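You operate a simulated robot arm through the tools that you are given. There is no shell and no other tool.

The job below is to be done with a simulated robot arm. You get a single attempt, and the scene is never put back.

JOB
Swap the yellow panel in track one for the blue panel.
Fine: the blue panel stands in the jig bench's panel rack, and the yellow one goes back there; shut the latch again.
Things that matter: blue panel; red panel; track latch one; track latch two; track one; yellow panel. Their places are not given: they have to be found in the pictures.

The check looks at the end state, three seconds after you hand in, the way a careful person would. Anything else that was tipped, shoved, dropped, spilled or broken makes it a failure.

ROBOT AND FRAMES
A 7-joint arm with a three-finger gripper, fixed in place. Base frame: the origin is on the floor under the middle of its stand, x ahead of it, y to its left, z up; the work surface is at about z = 0.84. Units: m, degrees, N and s.
It reaches about 1.342 m from its shoulder. Its first joint turns from -166.0 to 166.0 degrees. Payload 2.69 kg.
The TCP is the grasp point between the finger pads, 0.03 m short of the fingertips. In the tool frame z runs along the fingers and y along their closing line. The gripper opens to 0.128 m; its body begins 0.117 m behind the TCP.
Orientation is that of the tool frame in the base frame, as a unit quaternion [w, x, y, z]. With the fingers straight down and closing along the base's y, the tool's x points along the base's -x, its y along +y and its z along -z.

CONTROLS
- The arm moves only by the tool drive_tool. Its argument "moves" is text: rows parted by semicolons, each of 7 numbers parted by spaces: the shift along the tool's x, y, z in units of 100 mm (1.0 is 100 mm), then the turn, a rotation vector about the tool's x, y, z in units of 120 degrees (1.0 is 120 degrees), then the closure in counts, from 0 (fully open) to 255 (shut). In form: tx ty tz wx wy wz grip; .... A call has 1 to 20 rows; each row is the pose to reach, as a shift and turn from the pose commanded when the call began, along the tool's axes at that moment. A call with a number of a shift or a turn outside -1 to 1 is refused whole. Each row takes 0.2 s and may step no farther than 0.05 m and 8.6 degrees from the row before; otherwise, or with a gripper value out of range, the whole call is refused. A pose out of reach is approached as far as the arm can. The call stops where the force on the tool passes 60 N (or 10 N more than at its start, if that is more) or the arm is blocked; 0.2 s more then pass. Each finger travels about 0.127 m/s and halts on what it meets, pressing with about 40 N; the grip force reading is that of the motor and also rises with nothing between the fingers. The clock runs only during rows and for 0.2 s after the last one: add rows that repeat a pose to give the fingers time. It gives the time, the measured TCP pose, the force on the tool (base axes), the opening and the grip force at its end, in the units of the frame above (readings bear some noise), with the torque about the TCP (base axes, N m) and any sound that the robot's microphone picked up.
- Cameras (640 x 400 px; columns grow to the right, rows downward): "scene" is fixed at [0.2203, -0.5011, 1.7668]; the picture's right is [0.63, -0.78, 0.00], its down [-0.47, -0.37, -0.80] and it looks along [0.63, 0.50, -0.60] (base axes); focal length 320 px, centre (320, 200). "wrist" rides on the gripper at [0.058, 0.054, -0.131] in the tool frame; the picture's right is [-0.68, 0.74, 0.00], its down [-0.62, -0.57, -0.55] and it looks along [-0.40, -0.37, 0.84] (tool axes); focal length 234 px, centre (320, 200).
- snapshot(camera): a new picture of that camera. The clock stands still meanwhile.
- slide_trunk(by): moves the trunk up (or, below 0, down) by that many m; the arm rides with it, the base frame stays. It gives what a move gives, with no picture.
- point_at(camera, pixels): for up to 12 pixels [column, row] of the newest picture of that camera ("zoom" is the newest enlarged one), the place [x, y, z] in the base frame of the surface seen there, good to about 0.003 m. The clock stands still meanwhile.
- enlarge(camera, box): a new picture of the part [left, top, right, bottom] of that camera's present view, enlarged. The clock stands still meanwhile.
- hand_in(): hands the job in; it is judged then, once.

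Open the gripper and draw the arm clear of the work before you hand the job in, unless the task says otherwise.

The tools are called after ">>>" by a JSON object that holds its "fn" and its "kwargs". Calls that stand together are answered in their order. drive_tool: Moves the arm, as the interface text tells. Its arguments: {"type":"object","properties":{"moves":{"type":"string"}},"required":["moves"]} The other tools are called the same way: slide_trunk (by) moves the trunk up or down; snapshot (camera) takes a picture; point_at (camera, pixels) gives the place of the surface under pixels of a picture; enlarge (camera, box) takes an enlarged picture of a part of a camera's view; hand_in () hands the job in.

At the start:

```text
time: 0.0
tool_pos: [0.5437, 0.0198, 1.5182]
tool_rot: [0.0, 0.0, 1.0, 0.0]
wrist_force: [-0.3, 0.4, 0.0]
moment: [-0.01, 0.01, -0.01]
opening: 0.1279
grasp_force: 0.1
trunk travel left (down, up): [-0.2, 0.15]
```

scene: 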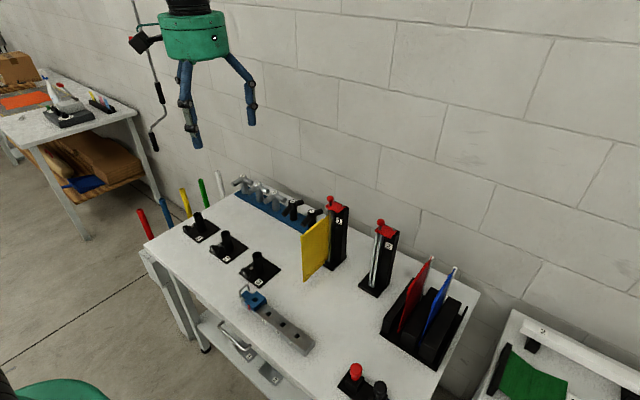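
wrist: 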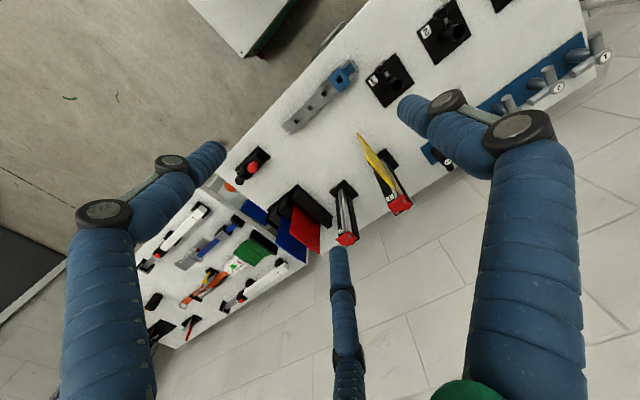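

The scene shows the yellow panel at about (316,248) in a post labelled 1 and the blue panel in the rack at about (438,300). I'll enlarge both areas for detail.

>>> {"fn": "enlarge", "kwargs": {"camera": "scene", "box": [280, 180, 420, 300]}}

>>> {"fn": "enlarge", "kwargs": {"camera": "scene", "box": [360, 240, 500, 380]}}

>>> {"fn": "enlarge", "kwargs": {"camera": "wrist", "box": [230, 110, 450, 260]}}

```text
3.33 times, centred on (350, 240) of scene
```

zoom: 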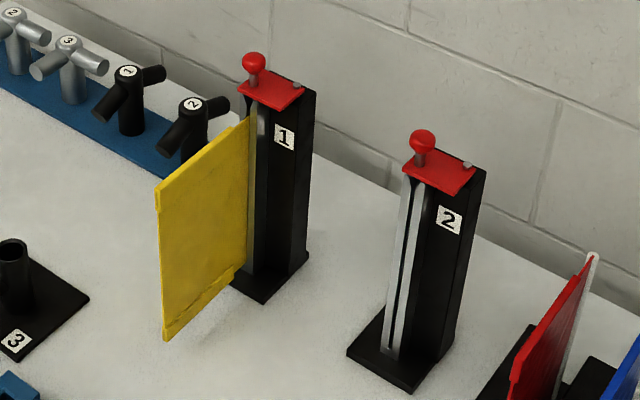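

```text
2.86 times, centred on (430, 310) of scene
```

zoom: 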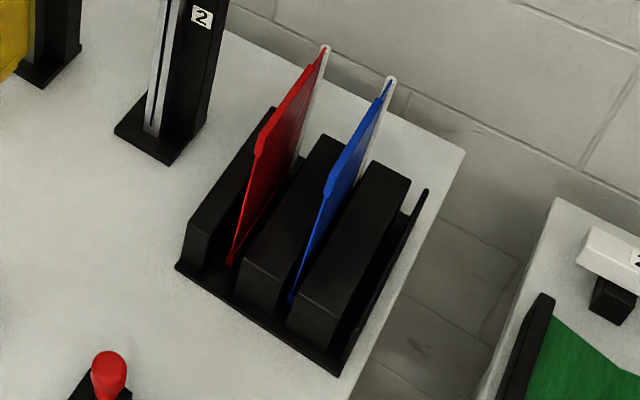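

```text
2.67 times, centred on (340, 185) of wrist
```

zoom: 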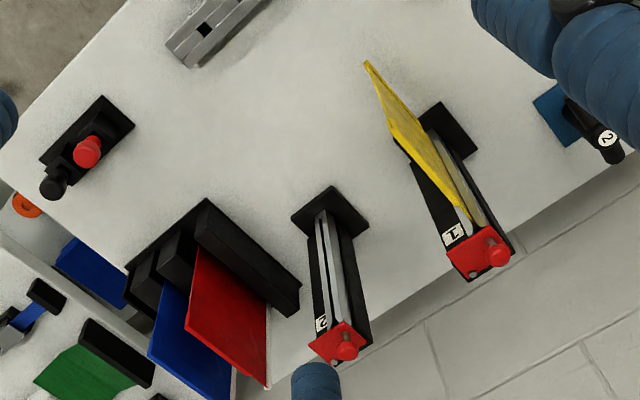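

Now I'll measure 3-D points on the post 1 latch, knob, and panel in the scene view, starting with a new enlarged picture of post 1.

>>> {"fn": "enlarge", "kwargs": {"camera": "scene", "box": [295, 185, 365, 230]}}

>>> {"fn": "point_at", "kwargs": {"camera": "scene", "pixels": [[302, 233], [303, 279], [328, 217], [325, 265], [344, 250], [344, 240], [313, 250], [336, 268], [380, 245], [375, 293], [362, 275], [300, 260]]}}

```text
8.89 times, centred on (330, 208) of scene
```

zoom: 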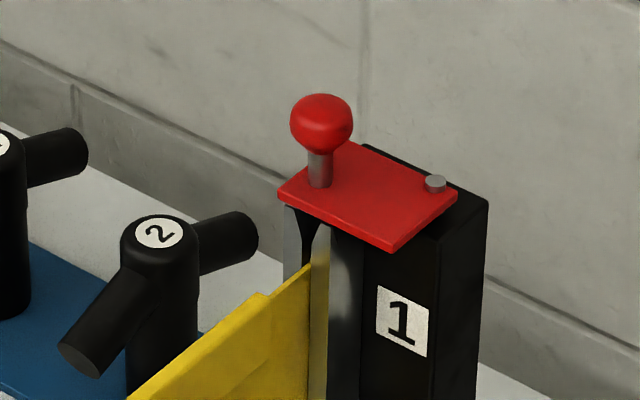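

```text
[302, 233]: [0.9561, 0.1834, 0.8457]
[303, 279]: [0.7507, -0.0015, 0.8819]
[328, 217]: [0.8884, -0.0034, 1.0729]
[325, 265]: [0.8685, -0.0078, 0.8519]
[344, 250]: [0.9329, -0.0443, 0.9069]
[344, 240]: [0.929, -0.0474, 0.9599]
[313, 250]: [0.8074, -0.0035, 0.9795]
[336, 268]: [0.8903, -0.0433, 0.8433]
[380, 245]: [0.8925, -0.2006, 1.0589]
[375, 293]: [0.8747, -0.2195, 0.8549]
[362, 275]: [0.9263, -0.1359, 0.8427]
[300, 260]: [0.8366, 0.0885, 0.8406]
```

>>> {"fn": "point_at", "kwargs": {"camera": "zoom", "pixels": [[320, 125], [300, 125], [345, 125], [318, 170], [285, 195], [395, 243], [450, 195], [352, 148], [435, 183], [480, 205], [318, 245], [303, 272]]}}

>>> {"fn": "enlarge", "kwargs": {"camera": "scene", "box": [295, 205, 345, 290]}}

```text
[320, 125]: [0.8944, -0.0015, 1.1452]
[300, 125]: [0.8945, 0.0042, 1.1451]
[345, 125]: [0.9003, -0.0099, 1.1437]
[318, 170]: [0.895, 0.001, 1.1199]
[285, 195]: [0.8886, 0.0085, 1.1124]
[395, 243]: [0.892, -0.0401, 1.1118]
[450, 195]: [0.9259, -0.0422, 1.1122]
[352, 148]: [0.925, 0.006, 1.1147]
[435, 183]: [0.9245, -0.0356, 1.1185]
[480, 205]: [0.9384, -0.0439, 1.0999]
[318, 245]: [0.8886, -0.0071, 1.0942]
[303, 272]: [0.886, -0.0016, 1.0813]
```

```text
4.71 times, centred on (320, 248) of scene
```

zoom: 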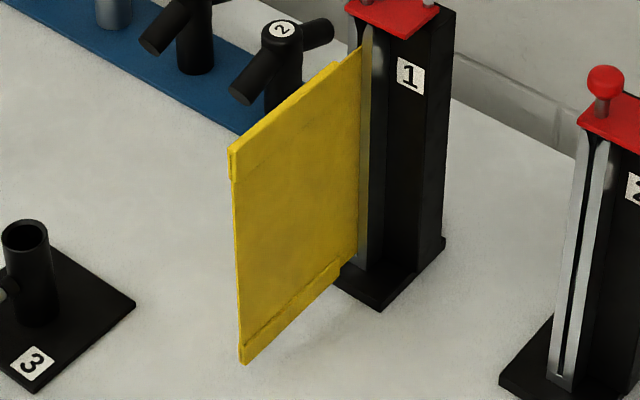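

The latch 1 pivot pin is near (0.925,-0.036) and knob near (0.898,0.001,1.145). Now measuring the rack and the blue/red panels.

>>> {"fn": "enlarge", "kwargs": {"camera": "scene", "box": [370, 245, 480, 375]}}

>>> {"fn": "point_at", "kwargs": {"camera": "zoom", "pixels": [[400, 60], [345, 180], [322, 190], [300, 260], [276, 325], [388, 90], [310, 25], [240, 130], [200, 275], [297, 60], [340, 200], [250, 180]]}}

```text
3.08 times, centred on (425, 310) of scene
```

zoom: 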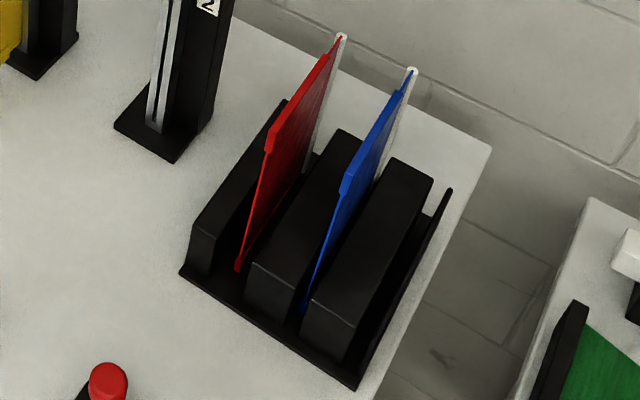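

```text
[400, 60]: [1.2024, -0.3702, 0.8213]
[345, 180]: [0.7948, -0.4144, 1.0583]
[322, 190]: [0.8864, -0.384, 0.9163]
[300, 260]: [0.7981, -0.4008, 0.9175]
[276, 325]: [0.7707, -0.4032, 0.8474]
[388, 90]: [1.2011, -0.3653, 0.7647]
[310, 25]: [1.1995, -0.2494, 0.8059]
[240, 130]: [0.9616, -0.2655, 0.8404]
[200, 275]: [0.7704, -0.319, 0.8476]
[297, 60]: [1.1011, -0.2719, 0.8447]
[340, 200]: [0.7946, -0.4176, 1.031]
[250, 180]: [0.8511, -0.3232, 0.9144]
```

I have a rough fix on the rack (blocks top z≈0.917). I'll get more points on the blue panel, its rail and the red panel.

>>> {"fn": "point_at", "kwargs": {"camera": "zoom", "pixels": [[411, 73], [405, 90], [380, 150], [370, 130], [400, 100], [325, 230], [306, 306], [341, 38], [320, 110], [285, 130], [240, 268], [268, 145]]}}

>>> {"fn": "point_at", "kwargs": {"camera": "zoom", "pixels": [[430, 178], [395, 160], [320, 305], [350, 325], [345, 132], [250, 265], [300, 290], [285, 102], [195, 235], [215, 235], [445, 195], [355, 385]]}}

```text
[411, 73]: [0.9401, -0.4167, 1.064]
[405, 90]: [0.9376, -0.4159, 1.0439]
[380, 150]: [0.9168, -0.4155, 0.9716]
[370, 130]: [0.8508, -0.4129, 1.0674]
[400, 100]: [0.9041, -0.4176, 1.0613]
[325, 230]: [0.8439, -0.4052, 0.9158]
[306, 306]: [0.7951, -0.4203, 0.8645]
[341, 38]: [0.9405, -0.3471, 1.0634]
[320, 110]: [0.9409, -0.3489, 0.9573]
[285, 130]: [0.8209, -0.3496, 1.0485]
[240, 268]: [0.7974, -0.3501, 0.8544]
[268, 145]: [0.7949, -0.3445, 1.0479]
```

```text
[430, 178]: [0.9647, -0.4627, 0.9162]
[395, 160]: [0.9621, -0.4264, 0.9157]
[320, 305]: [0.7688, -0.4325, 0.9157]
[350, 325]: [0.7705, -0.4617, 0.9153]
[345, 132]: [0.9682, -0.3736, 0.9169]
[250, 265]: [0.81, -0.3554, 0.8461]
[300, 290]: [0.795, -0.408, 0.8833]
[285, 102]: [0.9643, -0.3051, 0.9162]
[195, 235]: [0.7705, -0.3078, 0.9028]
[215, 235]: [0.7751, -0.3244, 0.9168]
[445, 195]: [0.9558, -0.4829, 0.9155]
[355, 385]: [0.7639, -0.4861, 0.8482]
```

Rack slots run along x: red at y≈-0.347, blue at y≈-0.417, with rail ends at x≈0.94, same orientation as the track. Before planning the grip I'll close the fingers in free air to see how they converge.

>>> {"fn": "drive_tool", "kwargs": {"moves": "0 0 0 0 0 0 200; 0 0 0 0 0 0 200; 0 0 0 0 0 0 200; 0 0 0 0 0 0 200"}}

>>> {"fn": "snapshot", "kwargs": {"camera": "wrist"}}

>>> {"fn": "enlarge", "kwargs": {"camera": "scene", "box": [110, 0, 290, 160]}}

```text
time: 1.0
tool_pos: [0.5442, 0.0191, 1.5173]
tool_rot: [0.0, -0.001, 1.0, 0.0]
wrist_force: [0.4, 0.3, 1.7]
moment: [-0.05, -0.01, -0.01]
opening: 0.0275
grasp_force: 0.1
trunk travel left (down, up): [-0.2, 0.15]
```

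```text
taken
```

wrist: 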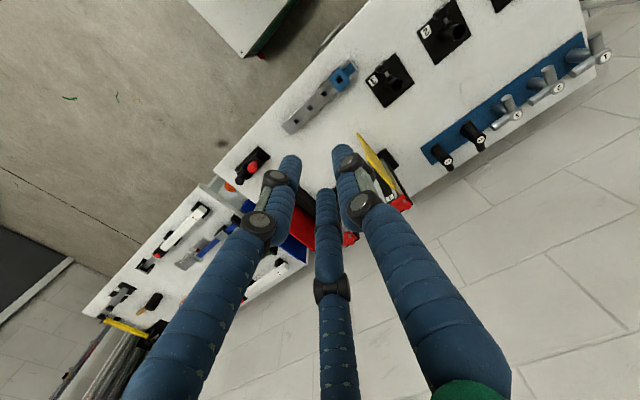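

```text
2.50 times, centred on (200, 80) of scene
```

zoom: 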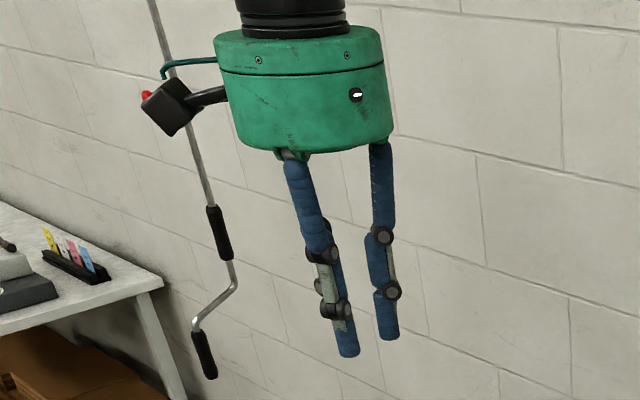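

The fingers close radially (three at 120°, thumb on the +y side), ending in a small cluster, good for pinching both the knob and a panel. Now I move in free air toward a spot above latch knob 1 at about (0.898, 0.002).

>>> {"fn": "drive_tool", "kwargs": {"moves": "-0.3 -0.03 0.22 0 0 0 155; -0.6 -0.06 0.44 0 0 0 155; -0.9 -0.09 0.66 0 0 0 155"}}

>>> {"fn": "drive_tool", "kwargs": {"moves": "-0.3 -0.03 0.22 0 0 0 155; -0.6 -0.06 0.44 0 0 0 155; -0.9 -0.09 0.66 0 0 0 155"}}

```text
time: 1.8
tool_pos: [0.635, 0.0126, 1.4517]
tool_rot: [0.0, 0.0, 1.0, 0.0]
wrist_force: [-0.1, -0.1, 0.5]
moment: [-0.03, -0.01, -0.04]
opening: 0.05
grasp_force: 0.1
trunk travel left (down, up): [-0.2, 0.15]
```

```text
time: 2.6
tool_pos: [0.7263, 0.0047, 1.3861]
tool_rot: [0.0, 0.0, 1.0, 0.0]
wrist_force: [0.4, 0.7, 0.8]
moment: [0.0, -0.03, -0.01]
opening: 0.0502
grasp_force: 0.1
trunk travel left (down, up): [-0.2, 0.15]
```

The arm tracks well at (0.726, 0.005, 1.386). Continuing toward x≈0.90 while staying at z≈1.27, then I'll look with the wrist camera.

>>> {"fn": "drive_tool", "kwargs": {"moves": "-0.3 0 0.2 0 0 0 155; -0.6 0 0.4 0 0 0 155; -0.85 0 0.6 0 0 0 155"}}

>>> {"fn": "drive_tool", "kwargs": {"moves": "-0.3 0 0.2 0 0 0 155; -0.6 0 0.4 0 0 0 155; -0.85 -0.02 0.55 0 0 0 155"}}

>>> {"fn": "snapshot", "kwargs": {"camera": "wrist"}}

>>> {"fn": "snapshot", "kwargs": {"camera": "scene"}}

```text
time: 3.4
tool_pos: [0.8094, 0.0018, 1.3264]
tool_rot: [0.0, 0.001, 1.0, 0.0]
wrist_force: [-0.2, 0.7, 0.6]
moment: [-0.02, -0.02, 0.0]
opening: 0.0502
grasp_force: 0.0
trunk travel left (down, up): [-0.2, 0.15]
```

```text
time: 4.2
tool_pos: [0.895, 0.0005, 1.2704]
tool_rot: [0.001, 0.0, 1.0, 0.0]
wrist_force: [-0.7, -0.8, 0.0]
moment: [0.02, -0.02, 0.04]
opening: 0.0503
grasp_force: 0.0
trunk travel left (down, up): [-0.2, 0.15]
```

```text
taken
```

wrist: 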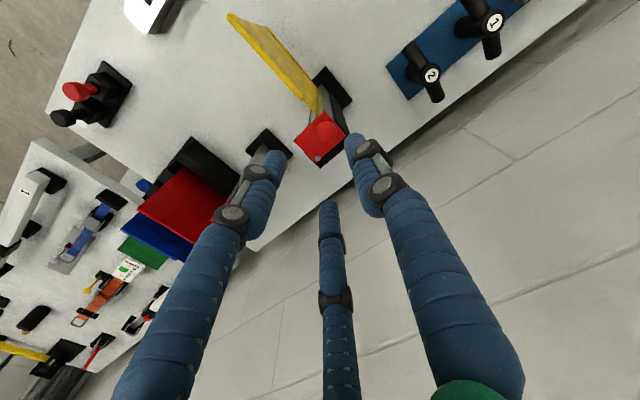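

```text
taken
```

scene: 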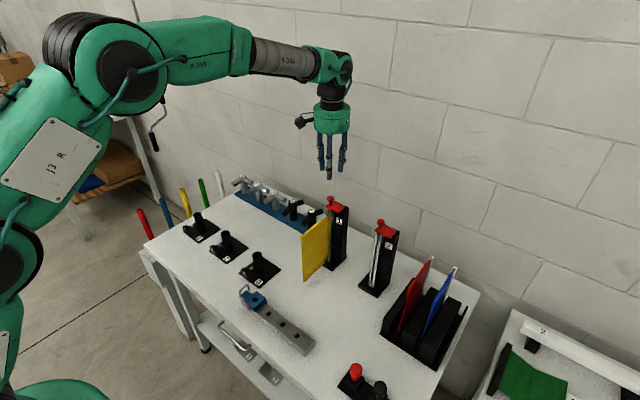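

The wrist view shows the latch plate with knob at about (326,127) and the gripper hovering above it. I'll enlarge this to pin down the knob, pivot and panel.

>>> {"fn": "enlarge", "kwargs": {"camera": "wrist", "box": [270, 80, 370, 180]}}

>>> {"fn": "point_at", "kwargs": {"camera": "wrist", "pixels": [[326, 124], [333, 128], [318, 128], [318, 158], [296, 140], [321, 165], [345, 138], [320, 110], [317, 95], [310, 95], [230, 20], [240, 16]]}}

```text
4.00 times, centred on (320, 130) of wrist
```

zoom: 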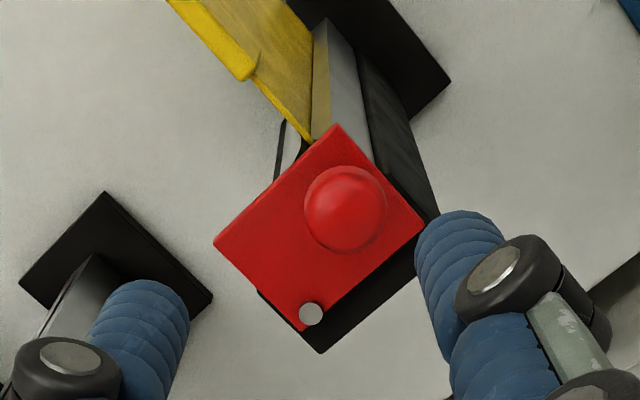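

```text
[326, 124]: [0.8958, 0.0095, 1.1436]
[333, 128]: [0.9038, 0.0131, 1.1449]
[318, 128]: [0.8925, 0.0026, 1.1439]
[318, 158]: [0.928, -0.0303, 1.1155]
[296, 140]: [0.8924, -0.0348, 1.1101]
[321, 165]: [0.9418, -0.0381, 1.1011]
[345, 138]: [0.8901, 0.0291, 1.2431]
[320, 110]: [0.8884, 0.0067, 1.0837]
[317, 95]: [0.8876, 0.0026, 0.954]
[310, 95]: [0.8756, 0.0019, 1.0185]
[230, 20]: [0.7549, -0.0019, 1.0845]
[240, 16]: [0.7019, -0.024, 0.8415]
```

The enlarged wrist view shows the knob at zoom (345,208) and pivot at (311,313). I'll query several precise points.

>>> {"fn": "point_at", "kwargs": {"camera": "zoom", "pixels": [[345, 208], [308, 208], [382, 208], [345, 172], [345, 244], [311, 313], [217, 240], [336, 127], [420, 222], [300, 328], [320, 350], [322, 60]]}}

```text
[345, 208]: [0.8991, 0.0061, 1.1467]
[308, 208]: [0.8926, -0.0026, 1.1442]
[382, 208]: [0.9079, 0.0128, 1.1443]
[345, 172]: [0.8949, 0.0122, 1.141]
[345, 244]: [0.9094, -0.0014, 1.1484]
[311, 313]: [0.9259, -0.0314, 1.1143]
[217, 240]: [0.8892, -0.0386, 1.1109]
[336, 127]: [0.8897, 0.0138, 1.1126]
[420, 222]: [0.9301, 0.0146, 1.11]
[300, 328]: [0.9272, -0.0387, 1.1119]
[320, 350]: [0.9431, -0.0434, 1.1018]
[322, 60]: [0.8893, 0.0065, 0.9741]
```

Knob centre is estimated at (0.901, 0.004), top z≈1.148; pivot ≈(0.926,-0.032). I'll shift to be over it and descend to z≈1.185, then check.

>>> {"fn": "drive_tool", "kwargs": {"moves": "-0.06 0.035 0.2 0 0 0 155; -0.06 0.035 0.5 0 0 0 155; -0.06 0.035 0.85 0 0 0 155; -0.06 0.035 0.85 0 0 0 155"}}

>>> {"fn": "enlarge", "kwargs": {"camera": "wrist", "box": [250, 50, 450, 200]}}

>>> {"fn": "enlarge", "kwargs": {"camera": "scene", "box": [290, 150, 390, 230]}}

```text
time: 5.2
tool_pos: [0.9026, 0.0023, 1.1842]
tool_rot: [0.0, 0.0, 1.0, 0.0]
wrist_force: [0.1, -0.6, -0.1]
moment: [0.01, 0.03, 0.0]
opening: 0.0502
grasp_force: 0.1
trunk travel left (down, up): [-0.2, 0.15]
```

```text
2.67 times, centred on (350, 125) of wrist
```

zoom: 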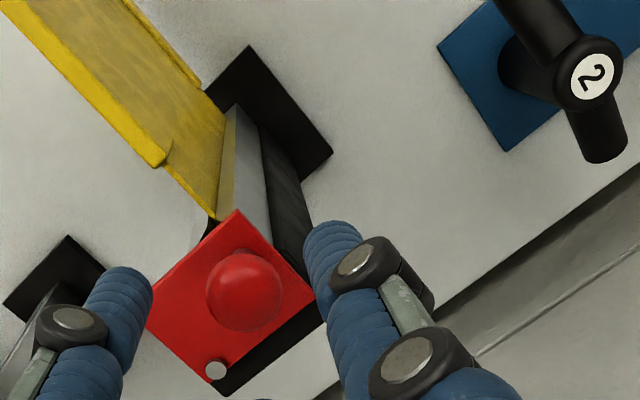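

```text
5.00 times, centred on (340, 190) of scene
```

zoom: 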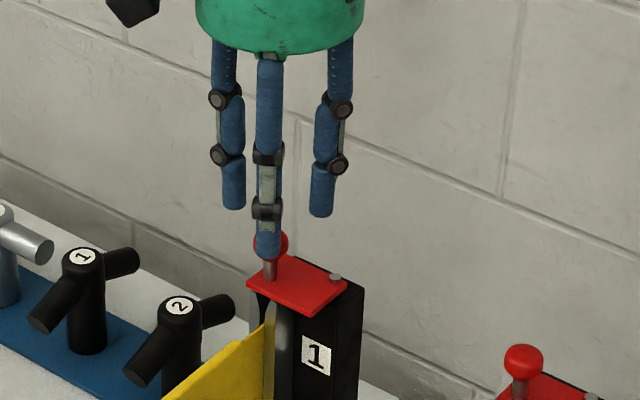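

The fingertips surround the knob symmetrically in both views, at z tips ≈1.154. I'll go down 32 mm so the tips are ~10 mm above the red plate.

>>> {"fn": "drive_tool", "kwargs": {"moves": "0 0.015 0.1 0 0 0 155; 0 0.015 0.2 0 0 0 155; 0 0.015 0.32 0 0 0 155; 0 0.015 0.32 0 0 0 155"}}

>>> {"fn": "enlarge", "kwargs": {"camera": "wrist", "box": [250, 50, 450, 200]}}

>>> {"fn": "enlarge", "kwargs": {"camera": "scene", "box": [290, 150, 390, 230]}}

```text
time: 6.2
tool_pos: [0.9006, 0.003, 1.1527]
tool_rot: [0.0, 0.001, 1.0, -0.001]
wrist_force: [0.0, 0.4, 0.1]
moment: [0.02, 0.06, 0.04]
opening: 0.05
grasp_force: 0.0
trunk travel left (down, up): [-0.2, 0.15]
```

```text
2.67 times, centred on (350, 125) of wrist
```

zoom: 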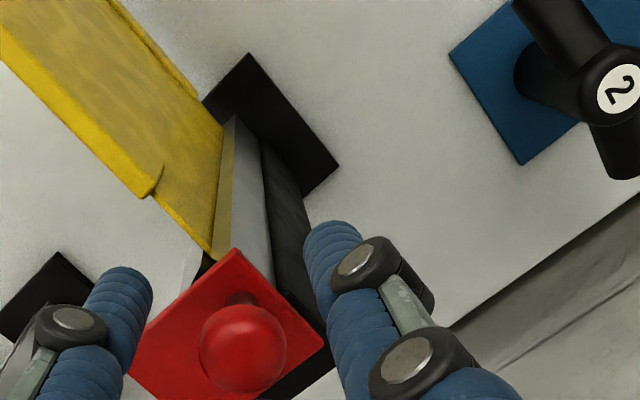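

```text
5.00 times, centred on (340, 190) of scene
```

zoom: 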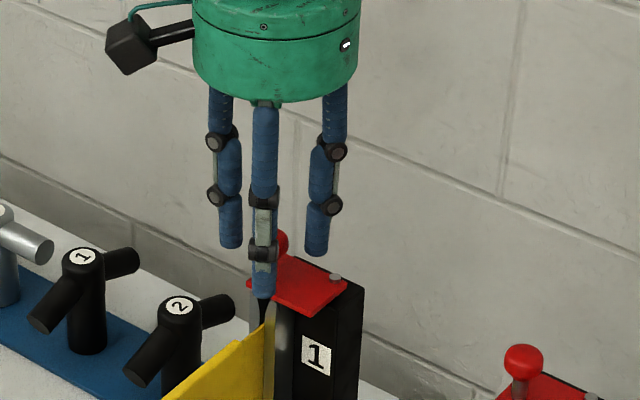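

The knob is caged between the three fingers. I'll close to a 24 mm opening, a loose cage around the ~20 mm knob.

>>> {"fn": "drive_tool", "kwargs": {"moves": "0 0 0 0 0 0 180; 0 0 0 0 0 0 207; 0 0 0 0 0 0 207; 0 0 0 0 0 0 207"}}

>>> {"fn": "enlarge", "kwargs": {"camera": "wrist", "box": [250, 80, 450, 220]}}

```text
time: 7.2
tool_pos: [0.9005, 0.0038, 1.1543]
tool_rot: [0.0, 0.0, 1.0, 0.001]
wrist_force: [0.6, 0.5, -1.0]
moment: [-0.02, -0.03, 0.03]
opening: 0.0245
grasp_force: 0.4
trunk travel left (down, up): [-0.2, 0.15]
```

```text
2.86 times, centred on (350, 150) of wrist
```

zoom: 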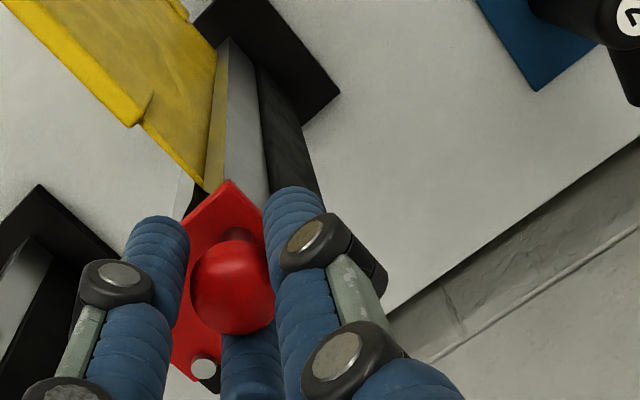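

The knob is caged with no force. I now test the clockwise (toward +x,+y) swing about the pivot with a gentle 6–8 mm push, watching the force.

>>> {"fn": "drive_tool", "kwargs": {"moves": "-0.025 0.017 0 0 0 0 207; -0.05 0.034 0 0 0 0 207; -0.068 0.043 0 0 0 0 207"}}

>>> {"fn": "enlarge", "kwargs": {"camera": "wrist", "box": [250, 80, 450, 220]}}

```text
time: 8.0
tool_pos: [0.9085, 0.0076, 1.1537]
tool_rot: [0.0, 0.0, 1.0, 0.0]
wrist_force: [0.1, -1.0, -0.5]
moment: [-0.02, -0.01, -0.05]
opening: 0.0248
grasp_force: 0.7
trunk travel left (down, up): [-0.2, 0.15]
```

```text
2.86 times, centred on (350, 150) of wrist
```

zoom: 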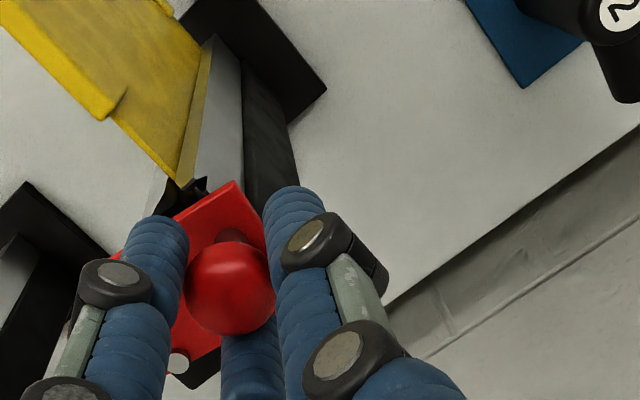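

It swings freely (force ≈1 N), and the track slot starts to show behind the plate. I continue the clockwise arc about the pivot to roughly 90° of opening.

>>> {"fn": "drive_tool", "kwargs": {"moves": "-0.055 0.02 0 0 0 0 207; -0.109 0.034 0 0 0 0 207; -0.166 0.039 0 0 0 0 207; -0.223 0.039 0 0 0 0 207; -0.28 0.029 0 0 0 0 207; -0.335 0.014 0 0 0 0 207; -0.389 -0.01 0 0 0 0 207; -0.437 -0.039 0 0 0 0 207; -0.437 -0.039 0 0 0 0 207"}}

>>> {"fn": "snapshot", "kwargs": {"camera": "wrist"}}

>>> {"fn": "enlarge", "kwargs": {"camera": "scene", "box": [290, 150, 390, 230]}}

```text
time: 10.0
tool_pos: [0.9499, 0.0047, 1.1519]
tool_rot: [-0.001, 0.0, 1.0, 0.0]
wrist_force: [-0.7, -1.0, -1.3]
moment: [-0.02, 0.02, 0.0]
opening: 0.0254
grasp_force: 0.8
trunk travel left (down, up): [-0.2, 0.15]
```

```text
taken
```

wrist: 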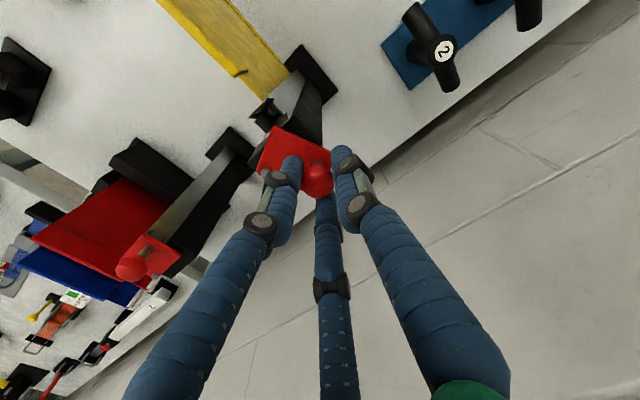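

```text
5.00 times, centred on (340, 190) of scene
```

zoom: 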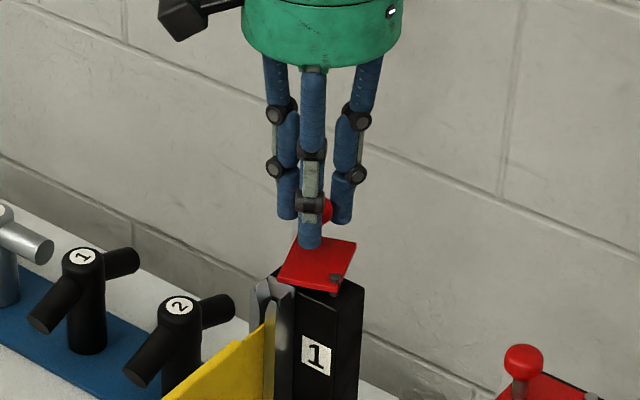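

The plate has swung about 70° and the track mouth is visible. I push a bit further along the arc to about 90°, watching for a stop.

>>> {"fn": "drive_tool", "kwargs": {"moves": "-0.03 -0.024 0 0 0 0 207; -0.059 -0.049 0 0 0 0 207; -0.085 -0.077 0 0 0 0 207; -0.108 -0.108 0 0 0 0 207; -0.108 -0.108 0 0 0 0 207"}}

>>> {"fn": "enlarge", "kwargs": {"camera": "scene", "box": [290, 150, 390, 230]}}

>>> {"fn": "enlarge", "kwargs": {"camera": "wrist", "box": [200, 50, 400, 200]}}

```text
time: 11.2
tool_pos: [0.9627, -0.0057, 1.1526]
tool_rot: [0.0, 0.0, 1.0, 0.0]
wrist_force: [-1.4, -1.4, -1.1]
moment: [-0.02, 0.0, 0.01]
opening: 0.0258
grasp_force: 0.8
trunk travel left (down, up): [-0.2, 0.15]
```

```text
5.00 times, centred on (340, 190) of scene
```

zoom: 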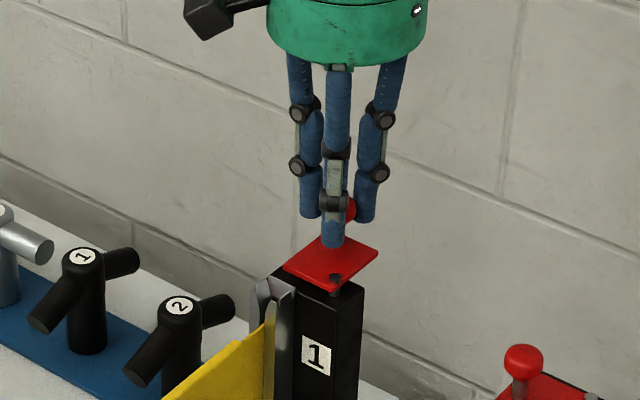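

```text
2.67 times, centred on (300, 125) of wrist
```

zoom: 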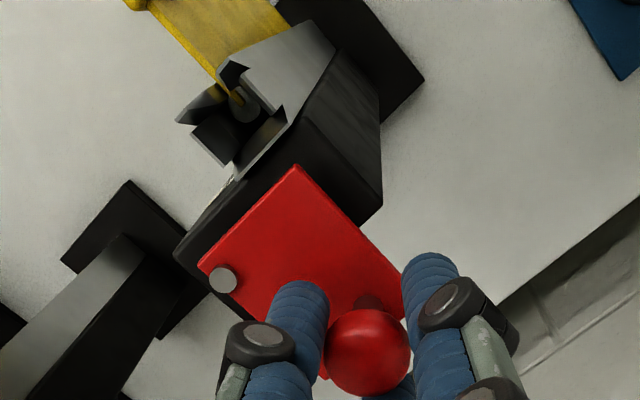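

The latch is open about 90° and the track's flared mouth with the yellow panel's rail is fully exposed. I open the fingers and rise clear.

>>> {"fn": "drive_tool", "kwargs": {"moves": "0 0 0 0 0 0 180; 0 0 0 0 0 0 155; 0 0 -0.2 0 0 0 150; 0 0 -0.5 0 0 0 150; 0 0 -0.9 0 0 0 150; 0 0 -0.9 0 0 0 150"}}

>>> {"fn": "snapshot", "kwargs": {"camera": "wrist"}}

>>> {"fn": "enlarge", "kwargs": {"camera": "scene", "box": [290, 170, 370, 230]}}

```text
time: 12.6
tool_pos: [0.9613, -0.0062, 1.2465]
tool_rot: [0.0, 0.0, 1.0, 0.0]
wrist_force: [-0.8, 0.6, -0.2]
moment: [-0.01, -0.03, 0.02]
opening: 0.0526
grasp_force: 0.1
trunk travel left (down, up): [-0.2, 0.15]
```

```text
taken
```

wrist: 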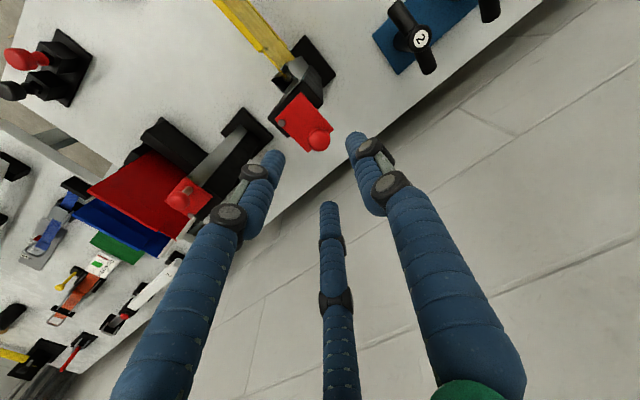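

```text
6.67 times, centred on (330, 200) of scene
```

zoom: 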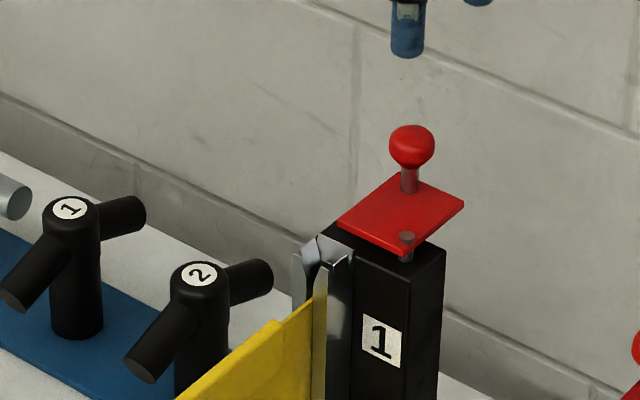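

The latch stays open by itself. I now move back over the yellow panel (x≈0.815, y≈0), keeping z≈1.25, and inspect it from above.

>>> {"fn": "drive_tool", "kwargs": {"moves": "0.25 0.02 0 0 0 0 150; 0.5 0.04 0 0 0 0 150; 0.75 0.05 0 0 0 0 150"}}

>>> {"fn": "drive_tool", "kwargs": {"moves": "0.25 0 0 0 0 0 150; 0.5 0 0 0 0 0 150; 0.7 0 0 0 0 0 150; 0.7 0 0 0 0 0 150"}}

>>> {"fn": "snapshot", "kwargs": {"camera": "wrist"}}

>>> {"fn": "enlarge", "kwargs": {"camera": "wrist", "box": [240, 60, 400, 160]}}

>>> {"fn": "enlarge", "kwargs": {"camera": "scene", "box": [280, 170, 360, 290]}}

```text
time: 13.4
tool_pos: [0.8868, -0.0012, 1.2432]
tool_rot: [0.0, 0.0, 1.0, 0.0]
wrist_force: [-0.1, 0.0, -0.1]
moment: [-0.02, 0.02, 0.02]
opening: 0.0527
grasp_force: 0.0
trunk travel left (down, up): [-0.2, 0.15]
```

```text
time: 14.4
tool_pos: [0.8165, -0.0018, 1.2438]
tool_rot: [0.0, 0.001, 1.0, 0.0]
wrist_force: [0.8, 0.0, -0.3]
moment: [-0.02, -0.03, -0.01]
opening: 0.0529
grasp_force: 0.0
trunk travel left (down, up): [-0.2, 0.15]
```

```text
taken
```

wrist: 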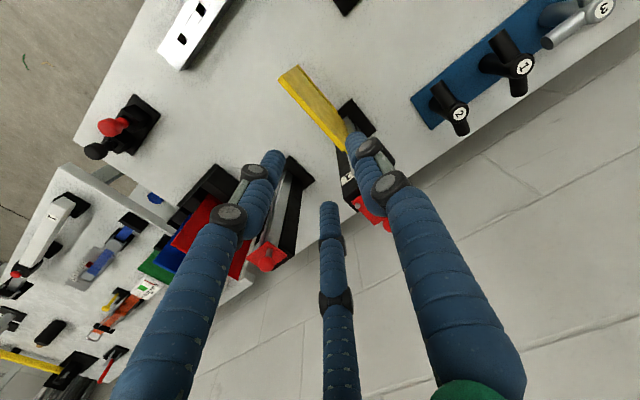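

```text
4.00 times, centred on (320, 110) of wrist
```

zoom: 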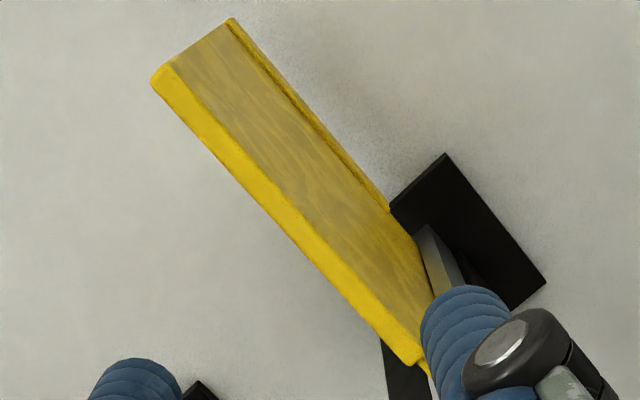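

```text
3.33 times, centred on (320, 230) of scene
```

zoom: 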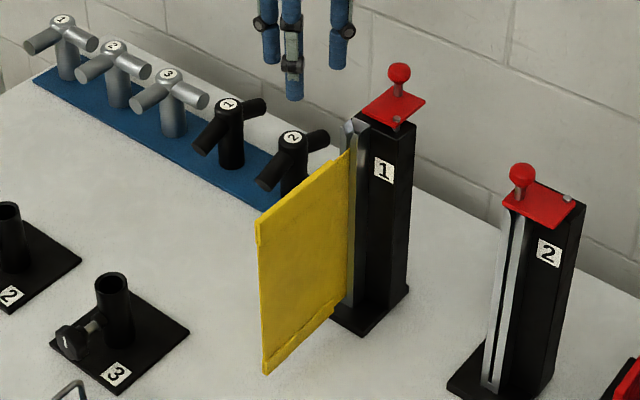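

The wrist zoom shows the panel's bright top edge from zoom (160,80) to (415,360), and its +y face. I'll measure points on the top edge and face.

>>> {"fn": "enlarge", "kwargs": {"camera": "wrist", "box": [240, 60, 400, 160]}}

>>> {"fn": "point_at", "kwargs": {"camera": "zoom", "pixels": [[158, 83], [172, 73], [200, 120], [210, 112], [280, 205], [292, 196], [350, 285], [362, 276], [405, 355], [330, 190], [228, 25], [300, 200]]}}

```text
4.00 times, centred on (320, 110) of wrist
```

zoom: 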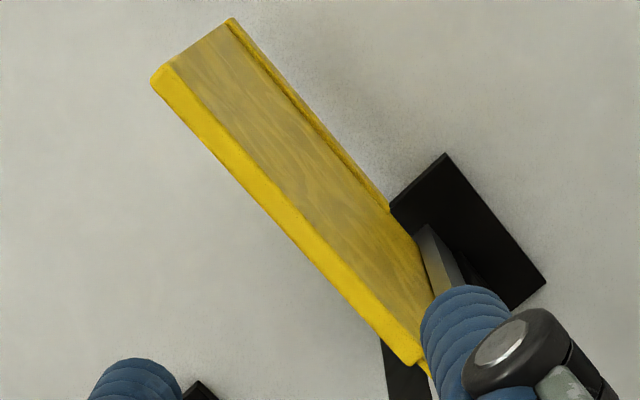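

```text
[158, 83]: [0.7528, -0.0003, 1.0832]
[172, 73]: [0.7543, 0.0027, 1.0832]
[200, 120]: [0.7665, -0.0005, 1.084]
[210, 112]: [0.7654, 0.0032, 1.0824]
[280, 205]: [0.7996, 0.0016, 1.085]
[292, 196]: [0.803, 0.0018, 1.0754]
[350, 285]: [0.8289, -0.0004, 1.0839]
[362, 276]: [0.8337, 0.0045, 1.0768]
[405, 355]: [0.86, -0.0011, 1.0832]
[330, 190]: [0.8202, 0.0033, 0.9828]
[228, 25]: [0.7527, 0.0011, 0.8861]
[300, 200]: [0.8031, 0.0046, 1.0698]
```

The plate's top edge lies at z≈1.083, y≈0±0.003, x 0.752–0.862. I descend halfway (tips ~3 cm above the top edge) with the gripper offset to y≈-0.004, then check.

>>> {"fn": "drive_tool", "kwargs": {"moves": "0.045 -0.03 0.33 0 0 0 130; 0.045 -0.03 0.66 0 0 0 130; 0.045 -0.03 1.0 0 0 0 130; 0.045 -0.03 1.0 0 0 0 130"}}

>>> {"fn": "snapshot", "kwargs": {"camera": "wrist"}}

>>> {"fn": "enlarge", "kwargs": {"camera": "scene", "box": [280, 160, 380, 240]}}

```text
time: 15.4
tool_pos: [0.8133, -0.0039, 1.1435]
tool_rot: [0.0, 0.0, 1.0, 0.001]
wrist_force: [0.3, 0.9, -0.2]
moment: [0.02, 0.07, 0.01]
opening: 0.063
grasp_force: 0.0
trunk travel left (down, up): [-0.2, 0.15]
```

```text
taken
```

wrist: 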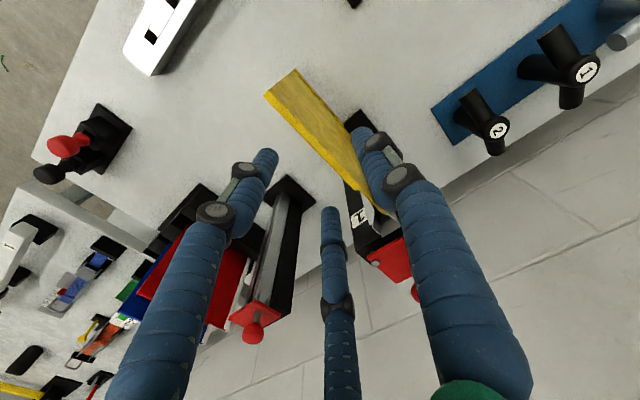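

```text
5.00 times, centred on (330, 200) of scene
```

zoom: 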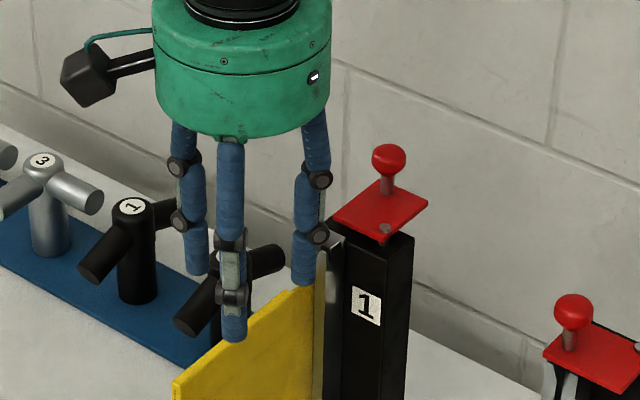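

The fingers straddle the panel correctly (thumb behind on +y, two fingers in front). I descend the remaining 9.5 cm to z≈1.048.

>>> {"fn": "drive_tool", "kwargs": {"moves": "0 0 0.2 0 0 0 130; 0 0 0.4 0 0 0 130; 0 0 0.6 0 0 0 130; 0 0 0.8 0 0 0 130; 0 0 0.95 0 0 0 130; 0 0 0.95 0 0 0 130"}}

>>> {"fn": "snapshot", "kwargs": {"camera": "wrist"}}

>>> {"fn": "enlarge", "kwargs": {"camera": "scene", "box": [280, 170, 380, 260]}}

```text
time: 16.8
tool_pos: [0.8124, -0.0043, 1.048]
tool_rot: [0.0, 0.0, 1.0, -0.001]
wrist_force: [0.3, -0.3, 0.4]
moment: [-0.04, 0.0, 0.04]
opening: 0.0627
grasp_force: 0.0
trunk travel left (down, up): [-0.2, 0.15]
```

```text
taken
```

wrist: 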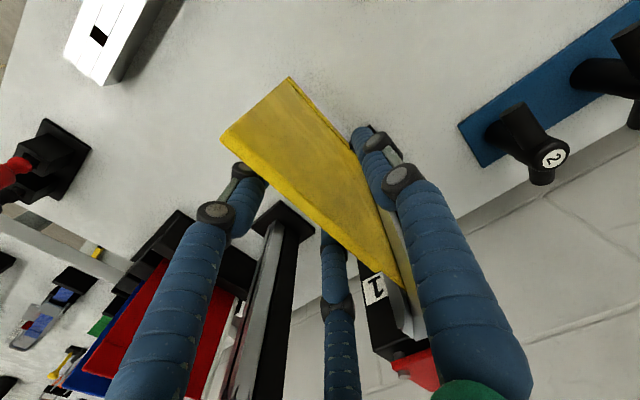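

```text
4.44 times, centred on (330, 215) of scene
```

zoom: 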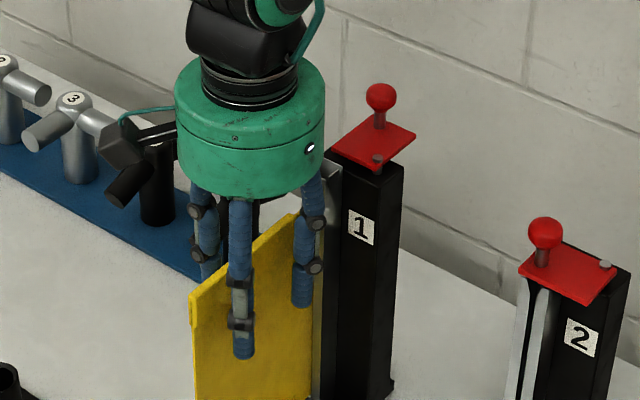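

The panel is between the thumb and the two fingers with clearance on both sides. I close the grip gradually and read the forces.

>>> {"fn": "drive_tool", "kwargs": {"moves": "0 0 0 0 0 0 180; 0 0 0 0 0 0 210; 0 0 0 0 0 0 235; 0 0 0 0 0 0 255; 0 0 0 0 0 0 255; 0 0 0 0 0 0 255"}}

>>> {"fn": "snapshot", "kwargs": {"camera": "wrist"}}

>>> {"fn": "enlarge", "kwargs": {"camera": "scene", "box": [280, 170, 380, 260]}}

```text
time: 18.2
tool_pos: [0.8121, -0.004, 1.0494]
tool_rot: [0.0, 0.0, 1.0, 0.0]
wrist_force: [1.3, -2.0, -0.1]
moment: [0.01, 0.06, -0.13]
opening: 0.0129
grasp_force: 39.0
trunk travel left (down, up): [-0.2, 0.15]
```

```text
taken
```

wrist: 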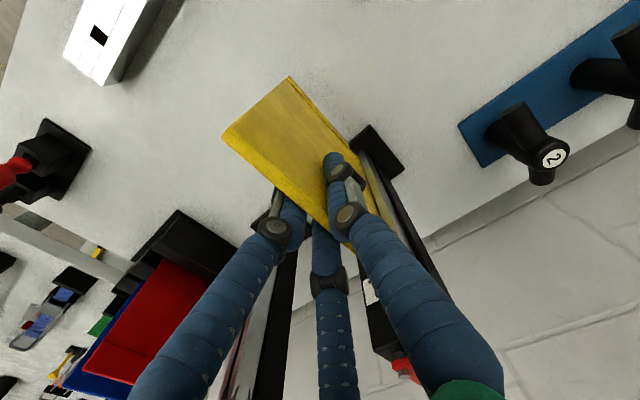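

```text
4.44 times, centred on (330, 215) of scene
```

zoom: 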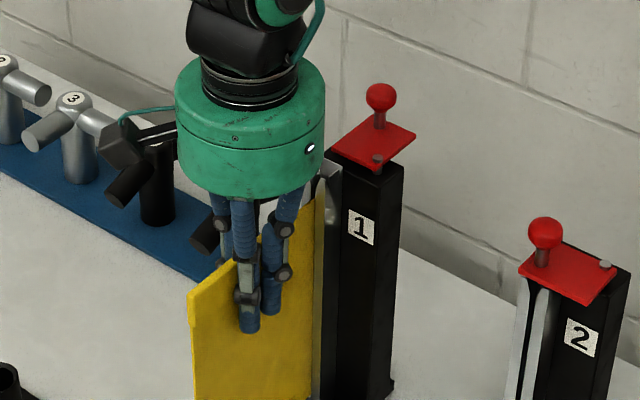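

Solid grip (39 N) with only ~2 N side force. I lift straight up the first 10 cm slowly, watching force.

>>> {"fn": "drive_tool", "kwargs": {"moves": "0 0 -0.05 0 0 0 255; 0 0 -0.15 0 0 0 255; 0 0 -0.3 0 0 0 255; 0 0 -0.45 0 0 0 255; 0 0 -0.6 0 0 0 255; 0 0 -0.8 0 0 0 255; 0 0 -1.0 0 0 0 255; 0 0 -1.0 0 0 0 255"}}

>>> {"fn": "snapshot", "kwargs": {"camera": "scene"}}

```text
time: 20.0
tool_pos: [0.8119, -0.0024, 1.1479]
tool_rot: [0.0, 0.0, 1.0, 0.0]
wrist_force: [-1.0, -0.7, 0.0]
moment: [0.0, 0.01, 0.01]
opening: 0.013
grasp_force: 38.6
trunk travel left (down, up): [-0.2, 0.15]
```

```text
taken
```

scene: 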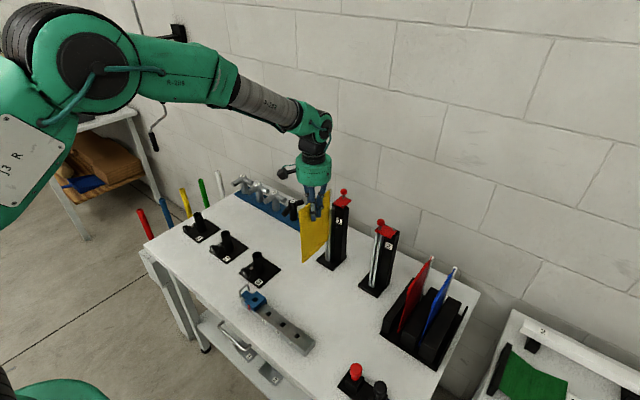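

The panel is rising in the track with negligible force. Continuing up another 10 cm.

>>> {"fn": "drive_tool", "kwargs": {"moves": "0 0 -0.2 0 0 0 255; 0 0 -0.4 0 0 0 255; 0 0 -0.6 0 0 0 255; 0 0 -0.8 0 0 0 255; 0 0 -1.0 0 0 0 255; 0 0 -1.0 0 0 0 255"}}

>>> {"fn": "enlarge", "kwargs": {"camera": "scene", "box": [280, 130, 400, 270]}}

```text
time: 21.4
tool_pos: [0.814, -0.0043, 1.2483]
tool_rot: [0.001, 0.0, 1.0, -0.001]
wrist_force: [0.0, 0.4, -0.8]
moment: [0.17, 0.09, 0.07]
opening: 0.0134
grasp_force: 38.6
trunk travel left (down, up): [-0.2, 0.15]
```

```text
2.86 times, centred on (340, 200) of scene
```

zoom: 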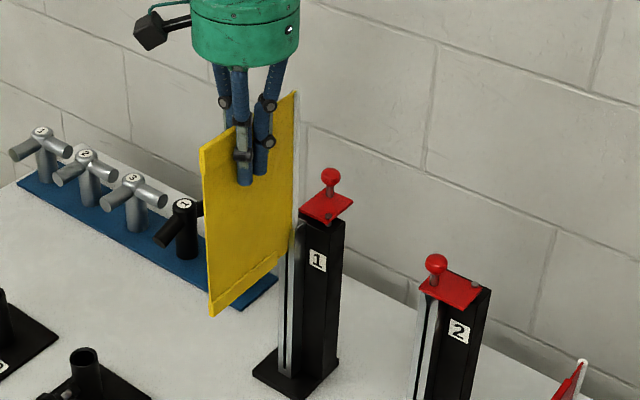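

The panel is nearly out of the track. While here, I zoom on the rack in the scene view to examine whether a third, empty slot exists between the last block and the thin wall.

>>> {"fn": "drive_tool", "kwargs": {"moves": "0 0 -0.2 0 0 0 255; 0 0 -0.4 0 0 0 255; 0 0 -0.6 0 0 0 255; 0 0 -0.85 0 0 0 255; 0 0 -0.85 0 0 0 255"}}

>>> {"fn": "enlarge", "kwargs": {"camera": "scene", "box": [280, 100, 400, 270]}}

>>> {"fn": "enlarge", "kwargs": {"camera": "scene", "box": [410, 285, 480, 375]}}

```text
time: 22.6
tool_pos: [0.8113, -0.0056, 1.3348]
tool_rot: [0.0, -0.001, 1.0, 0.0]
wrist_force: [-0.7, -0.2, -0.2]
moment: [-0.01, 0.01, -0.01]
opening: 0.013
grasp_force: 39.0
trunk travel left (down, up): [-0.2, 0.15]
```

```text
2.35 times, centred on (340, 185) of scene
```

zoom: 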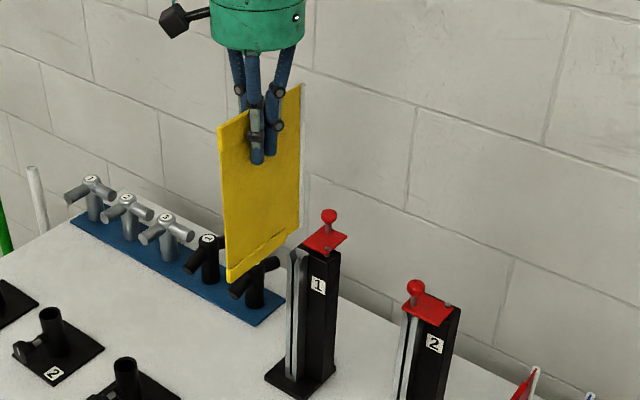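

```text
4.44 times, centred on (445, 330) of scene
```

zoom: 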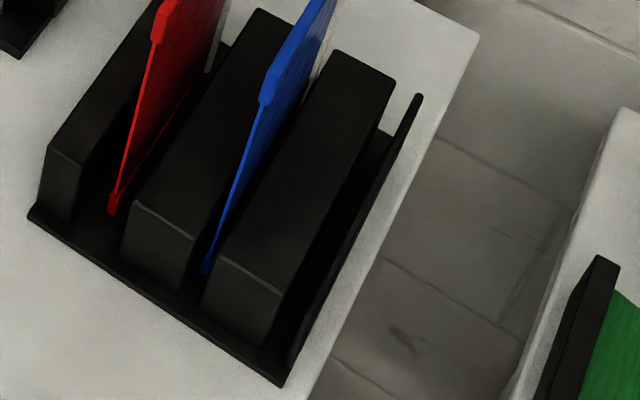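

The yellow panel is free. The rack has a third, empty slot between the last block and the thin wall; I measure the block edges precisely.

>>> {"fn": "point_at", "kwargs": {"camera": "zoom", "pixels": [[395, 85], [285, 290], [270, 345], [418, 100], [340, 240], [300, 350], [285, 380], [384, 150], [335, 52], [225, 255], [295, 270], [383, 110]]}}

>>> {"fn": "point_at", "kwargs": {"camera": "zoom", "pixels": [[200, 225], [140, 205], [285, 30], [55, 150], [85, 160], [115, 205], [205, 268], [100, 210], [190, 290], [285, 350], [262, 365], [215, 50]]}}

```text
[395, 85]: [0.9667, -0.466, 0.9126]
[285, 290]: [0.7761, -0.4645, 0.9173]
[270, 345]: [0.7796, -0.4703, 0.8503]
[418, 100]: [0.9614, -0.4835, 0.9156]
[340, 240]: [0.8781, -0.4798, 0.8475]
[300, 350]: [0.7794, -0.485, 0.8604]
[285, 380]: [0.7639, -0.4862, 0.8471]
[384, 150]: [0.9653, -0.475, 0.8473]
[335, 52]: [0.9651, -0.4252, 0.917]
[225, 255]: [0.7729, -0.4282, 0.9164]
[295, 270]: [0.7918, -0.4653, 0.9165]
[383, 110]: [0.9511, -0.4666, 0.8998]
```

```text
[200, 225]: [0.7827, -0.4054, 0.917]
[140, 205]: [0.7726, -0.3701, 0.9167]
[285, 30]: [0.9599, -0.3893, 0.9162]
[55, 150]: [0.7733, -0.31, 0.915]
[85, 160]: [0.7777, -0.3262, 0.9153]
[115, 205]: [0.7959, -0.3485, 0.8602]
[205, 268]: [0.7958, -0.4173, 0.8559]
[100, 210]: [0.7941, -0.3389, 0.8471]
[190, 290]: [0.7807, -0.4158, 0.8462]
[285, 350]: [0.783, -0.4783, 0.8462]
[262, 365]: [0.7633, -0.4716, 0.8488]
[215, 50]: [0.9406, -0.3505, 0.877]
```

Slot 3 (empty) spans about y -0.466 to -0.482 with floor z≈0.847. I raise the panel a bit, back off in x, and travel toward the rack (-y) to view it with the wrist camera.

>>> {"fn": "drive_tool", "kwargs": {"moves": "0.2 0 -0.2 0 0 0 255; 0.4 0 -0.4 0 0 0 255; 0.4 -0.3 -0.45 0 0 0 255; 0.4 -0.6 -0.45 0 0 0 255; 0.4 -1.0 -0.45 0 0 0 255; 0.4 -1.0 -0.45 0 0 0 255"}}

>>> {"fn": "drive_tool", "kwargs": {"moves": "0 -0.3 0 0 0 0 255; 0 -0.6 0 0 0 0 255; 0 -1.0 0 0 0 0 255; 0 -1.0 0 0 0 0 255"}}

>>> {"fn": "snapshot", "kwargs": {"camera": "wrist"}}

>>> {"fn": "snapshot", "kwargs": {"camera": "scene"}}

```text
time: 24.0
tool_pos: [0.7736, -0.1044, 1.38]
tool_rot: [0.0, 0.001, 1.0, 0.0]
wrist_force: [-0.4, -1.1, -0.8]
moment: [0.09, 0.0, 0.01]
opening: 0.013
grasp_force: 39.5
trunk travel left (down, up): [-0.2, 0.15]
```

```text
time: 25.0
tool_pos: [0.7745, -0.2038, 1.3792]
tool_rot: [0.0, -0.001, 1.0, -0.001]
wrist_force: [0.1, -0.2, 0.5]
moment: [0.09, -0.01, 0.03]
opening: 0.0129
grasp_force: 39.5
trunk travel left (down, up): [-0.2, 0.15]
```

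```text
taken
```

wrist: 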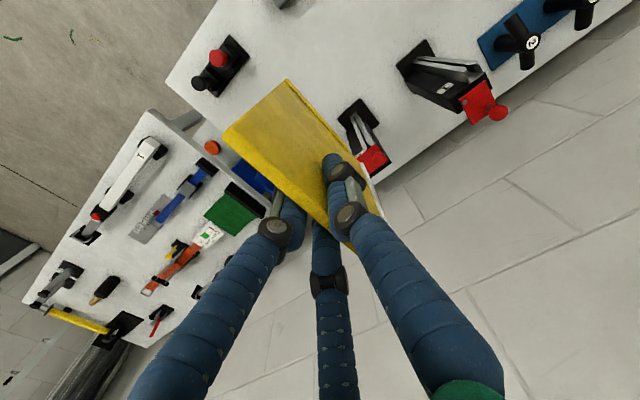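

```text
taken
```

scene: 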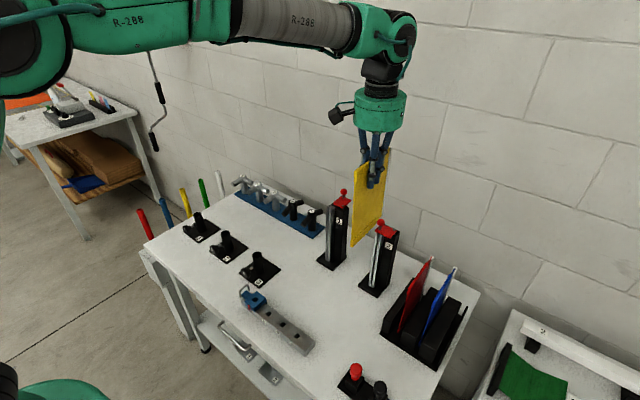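

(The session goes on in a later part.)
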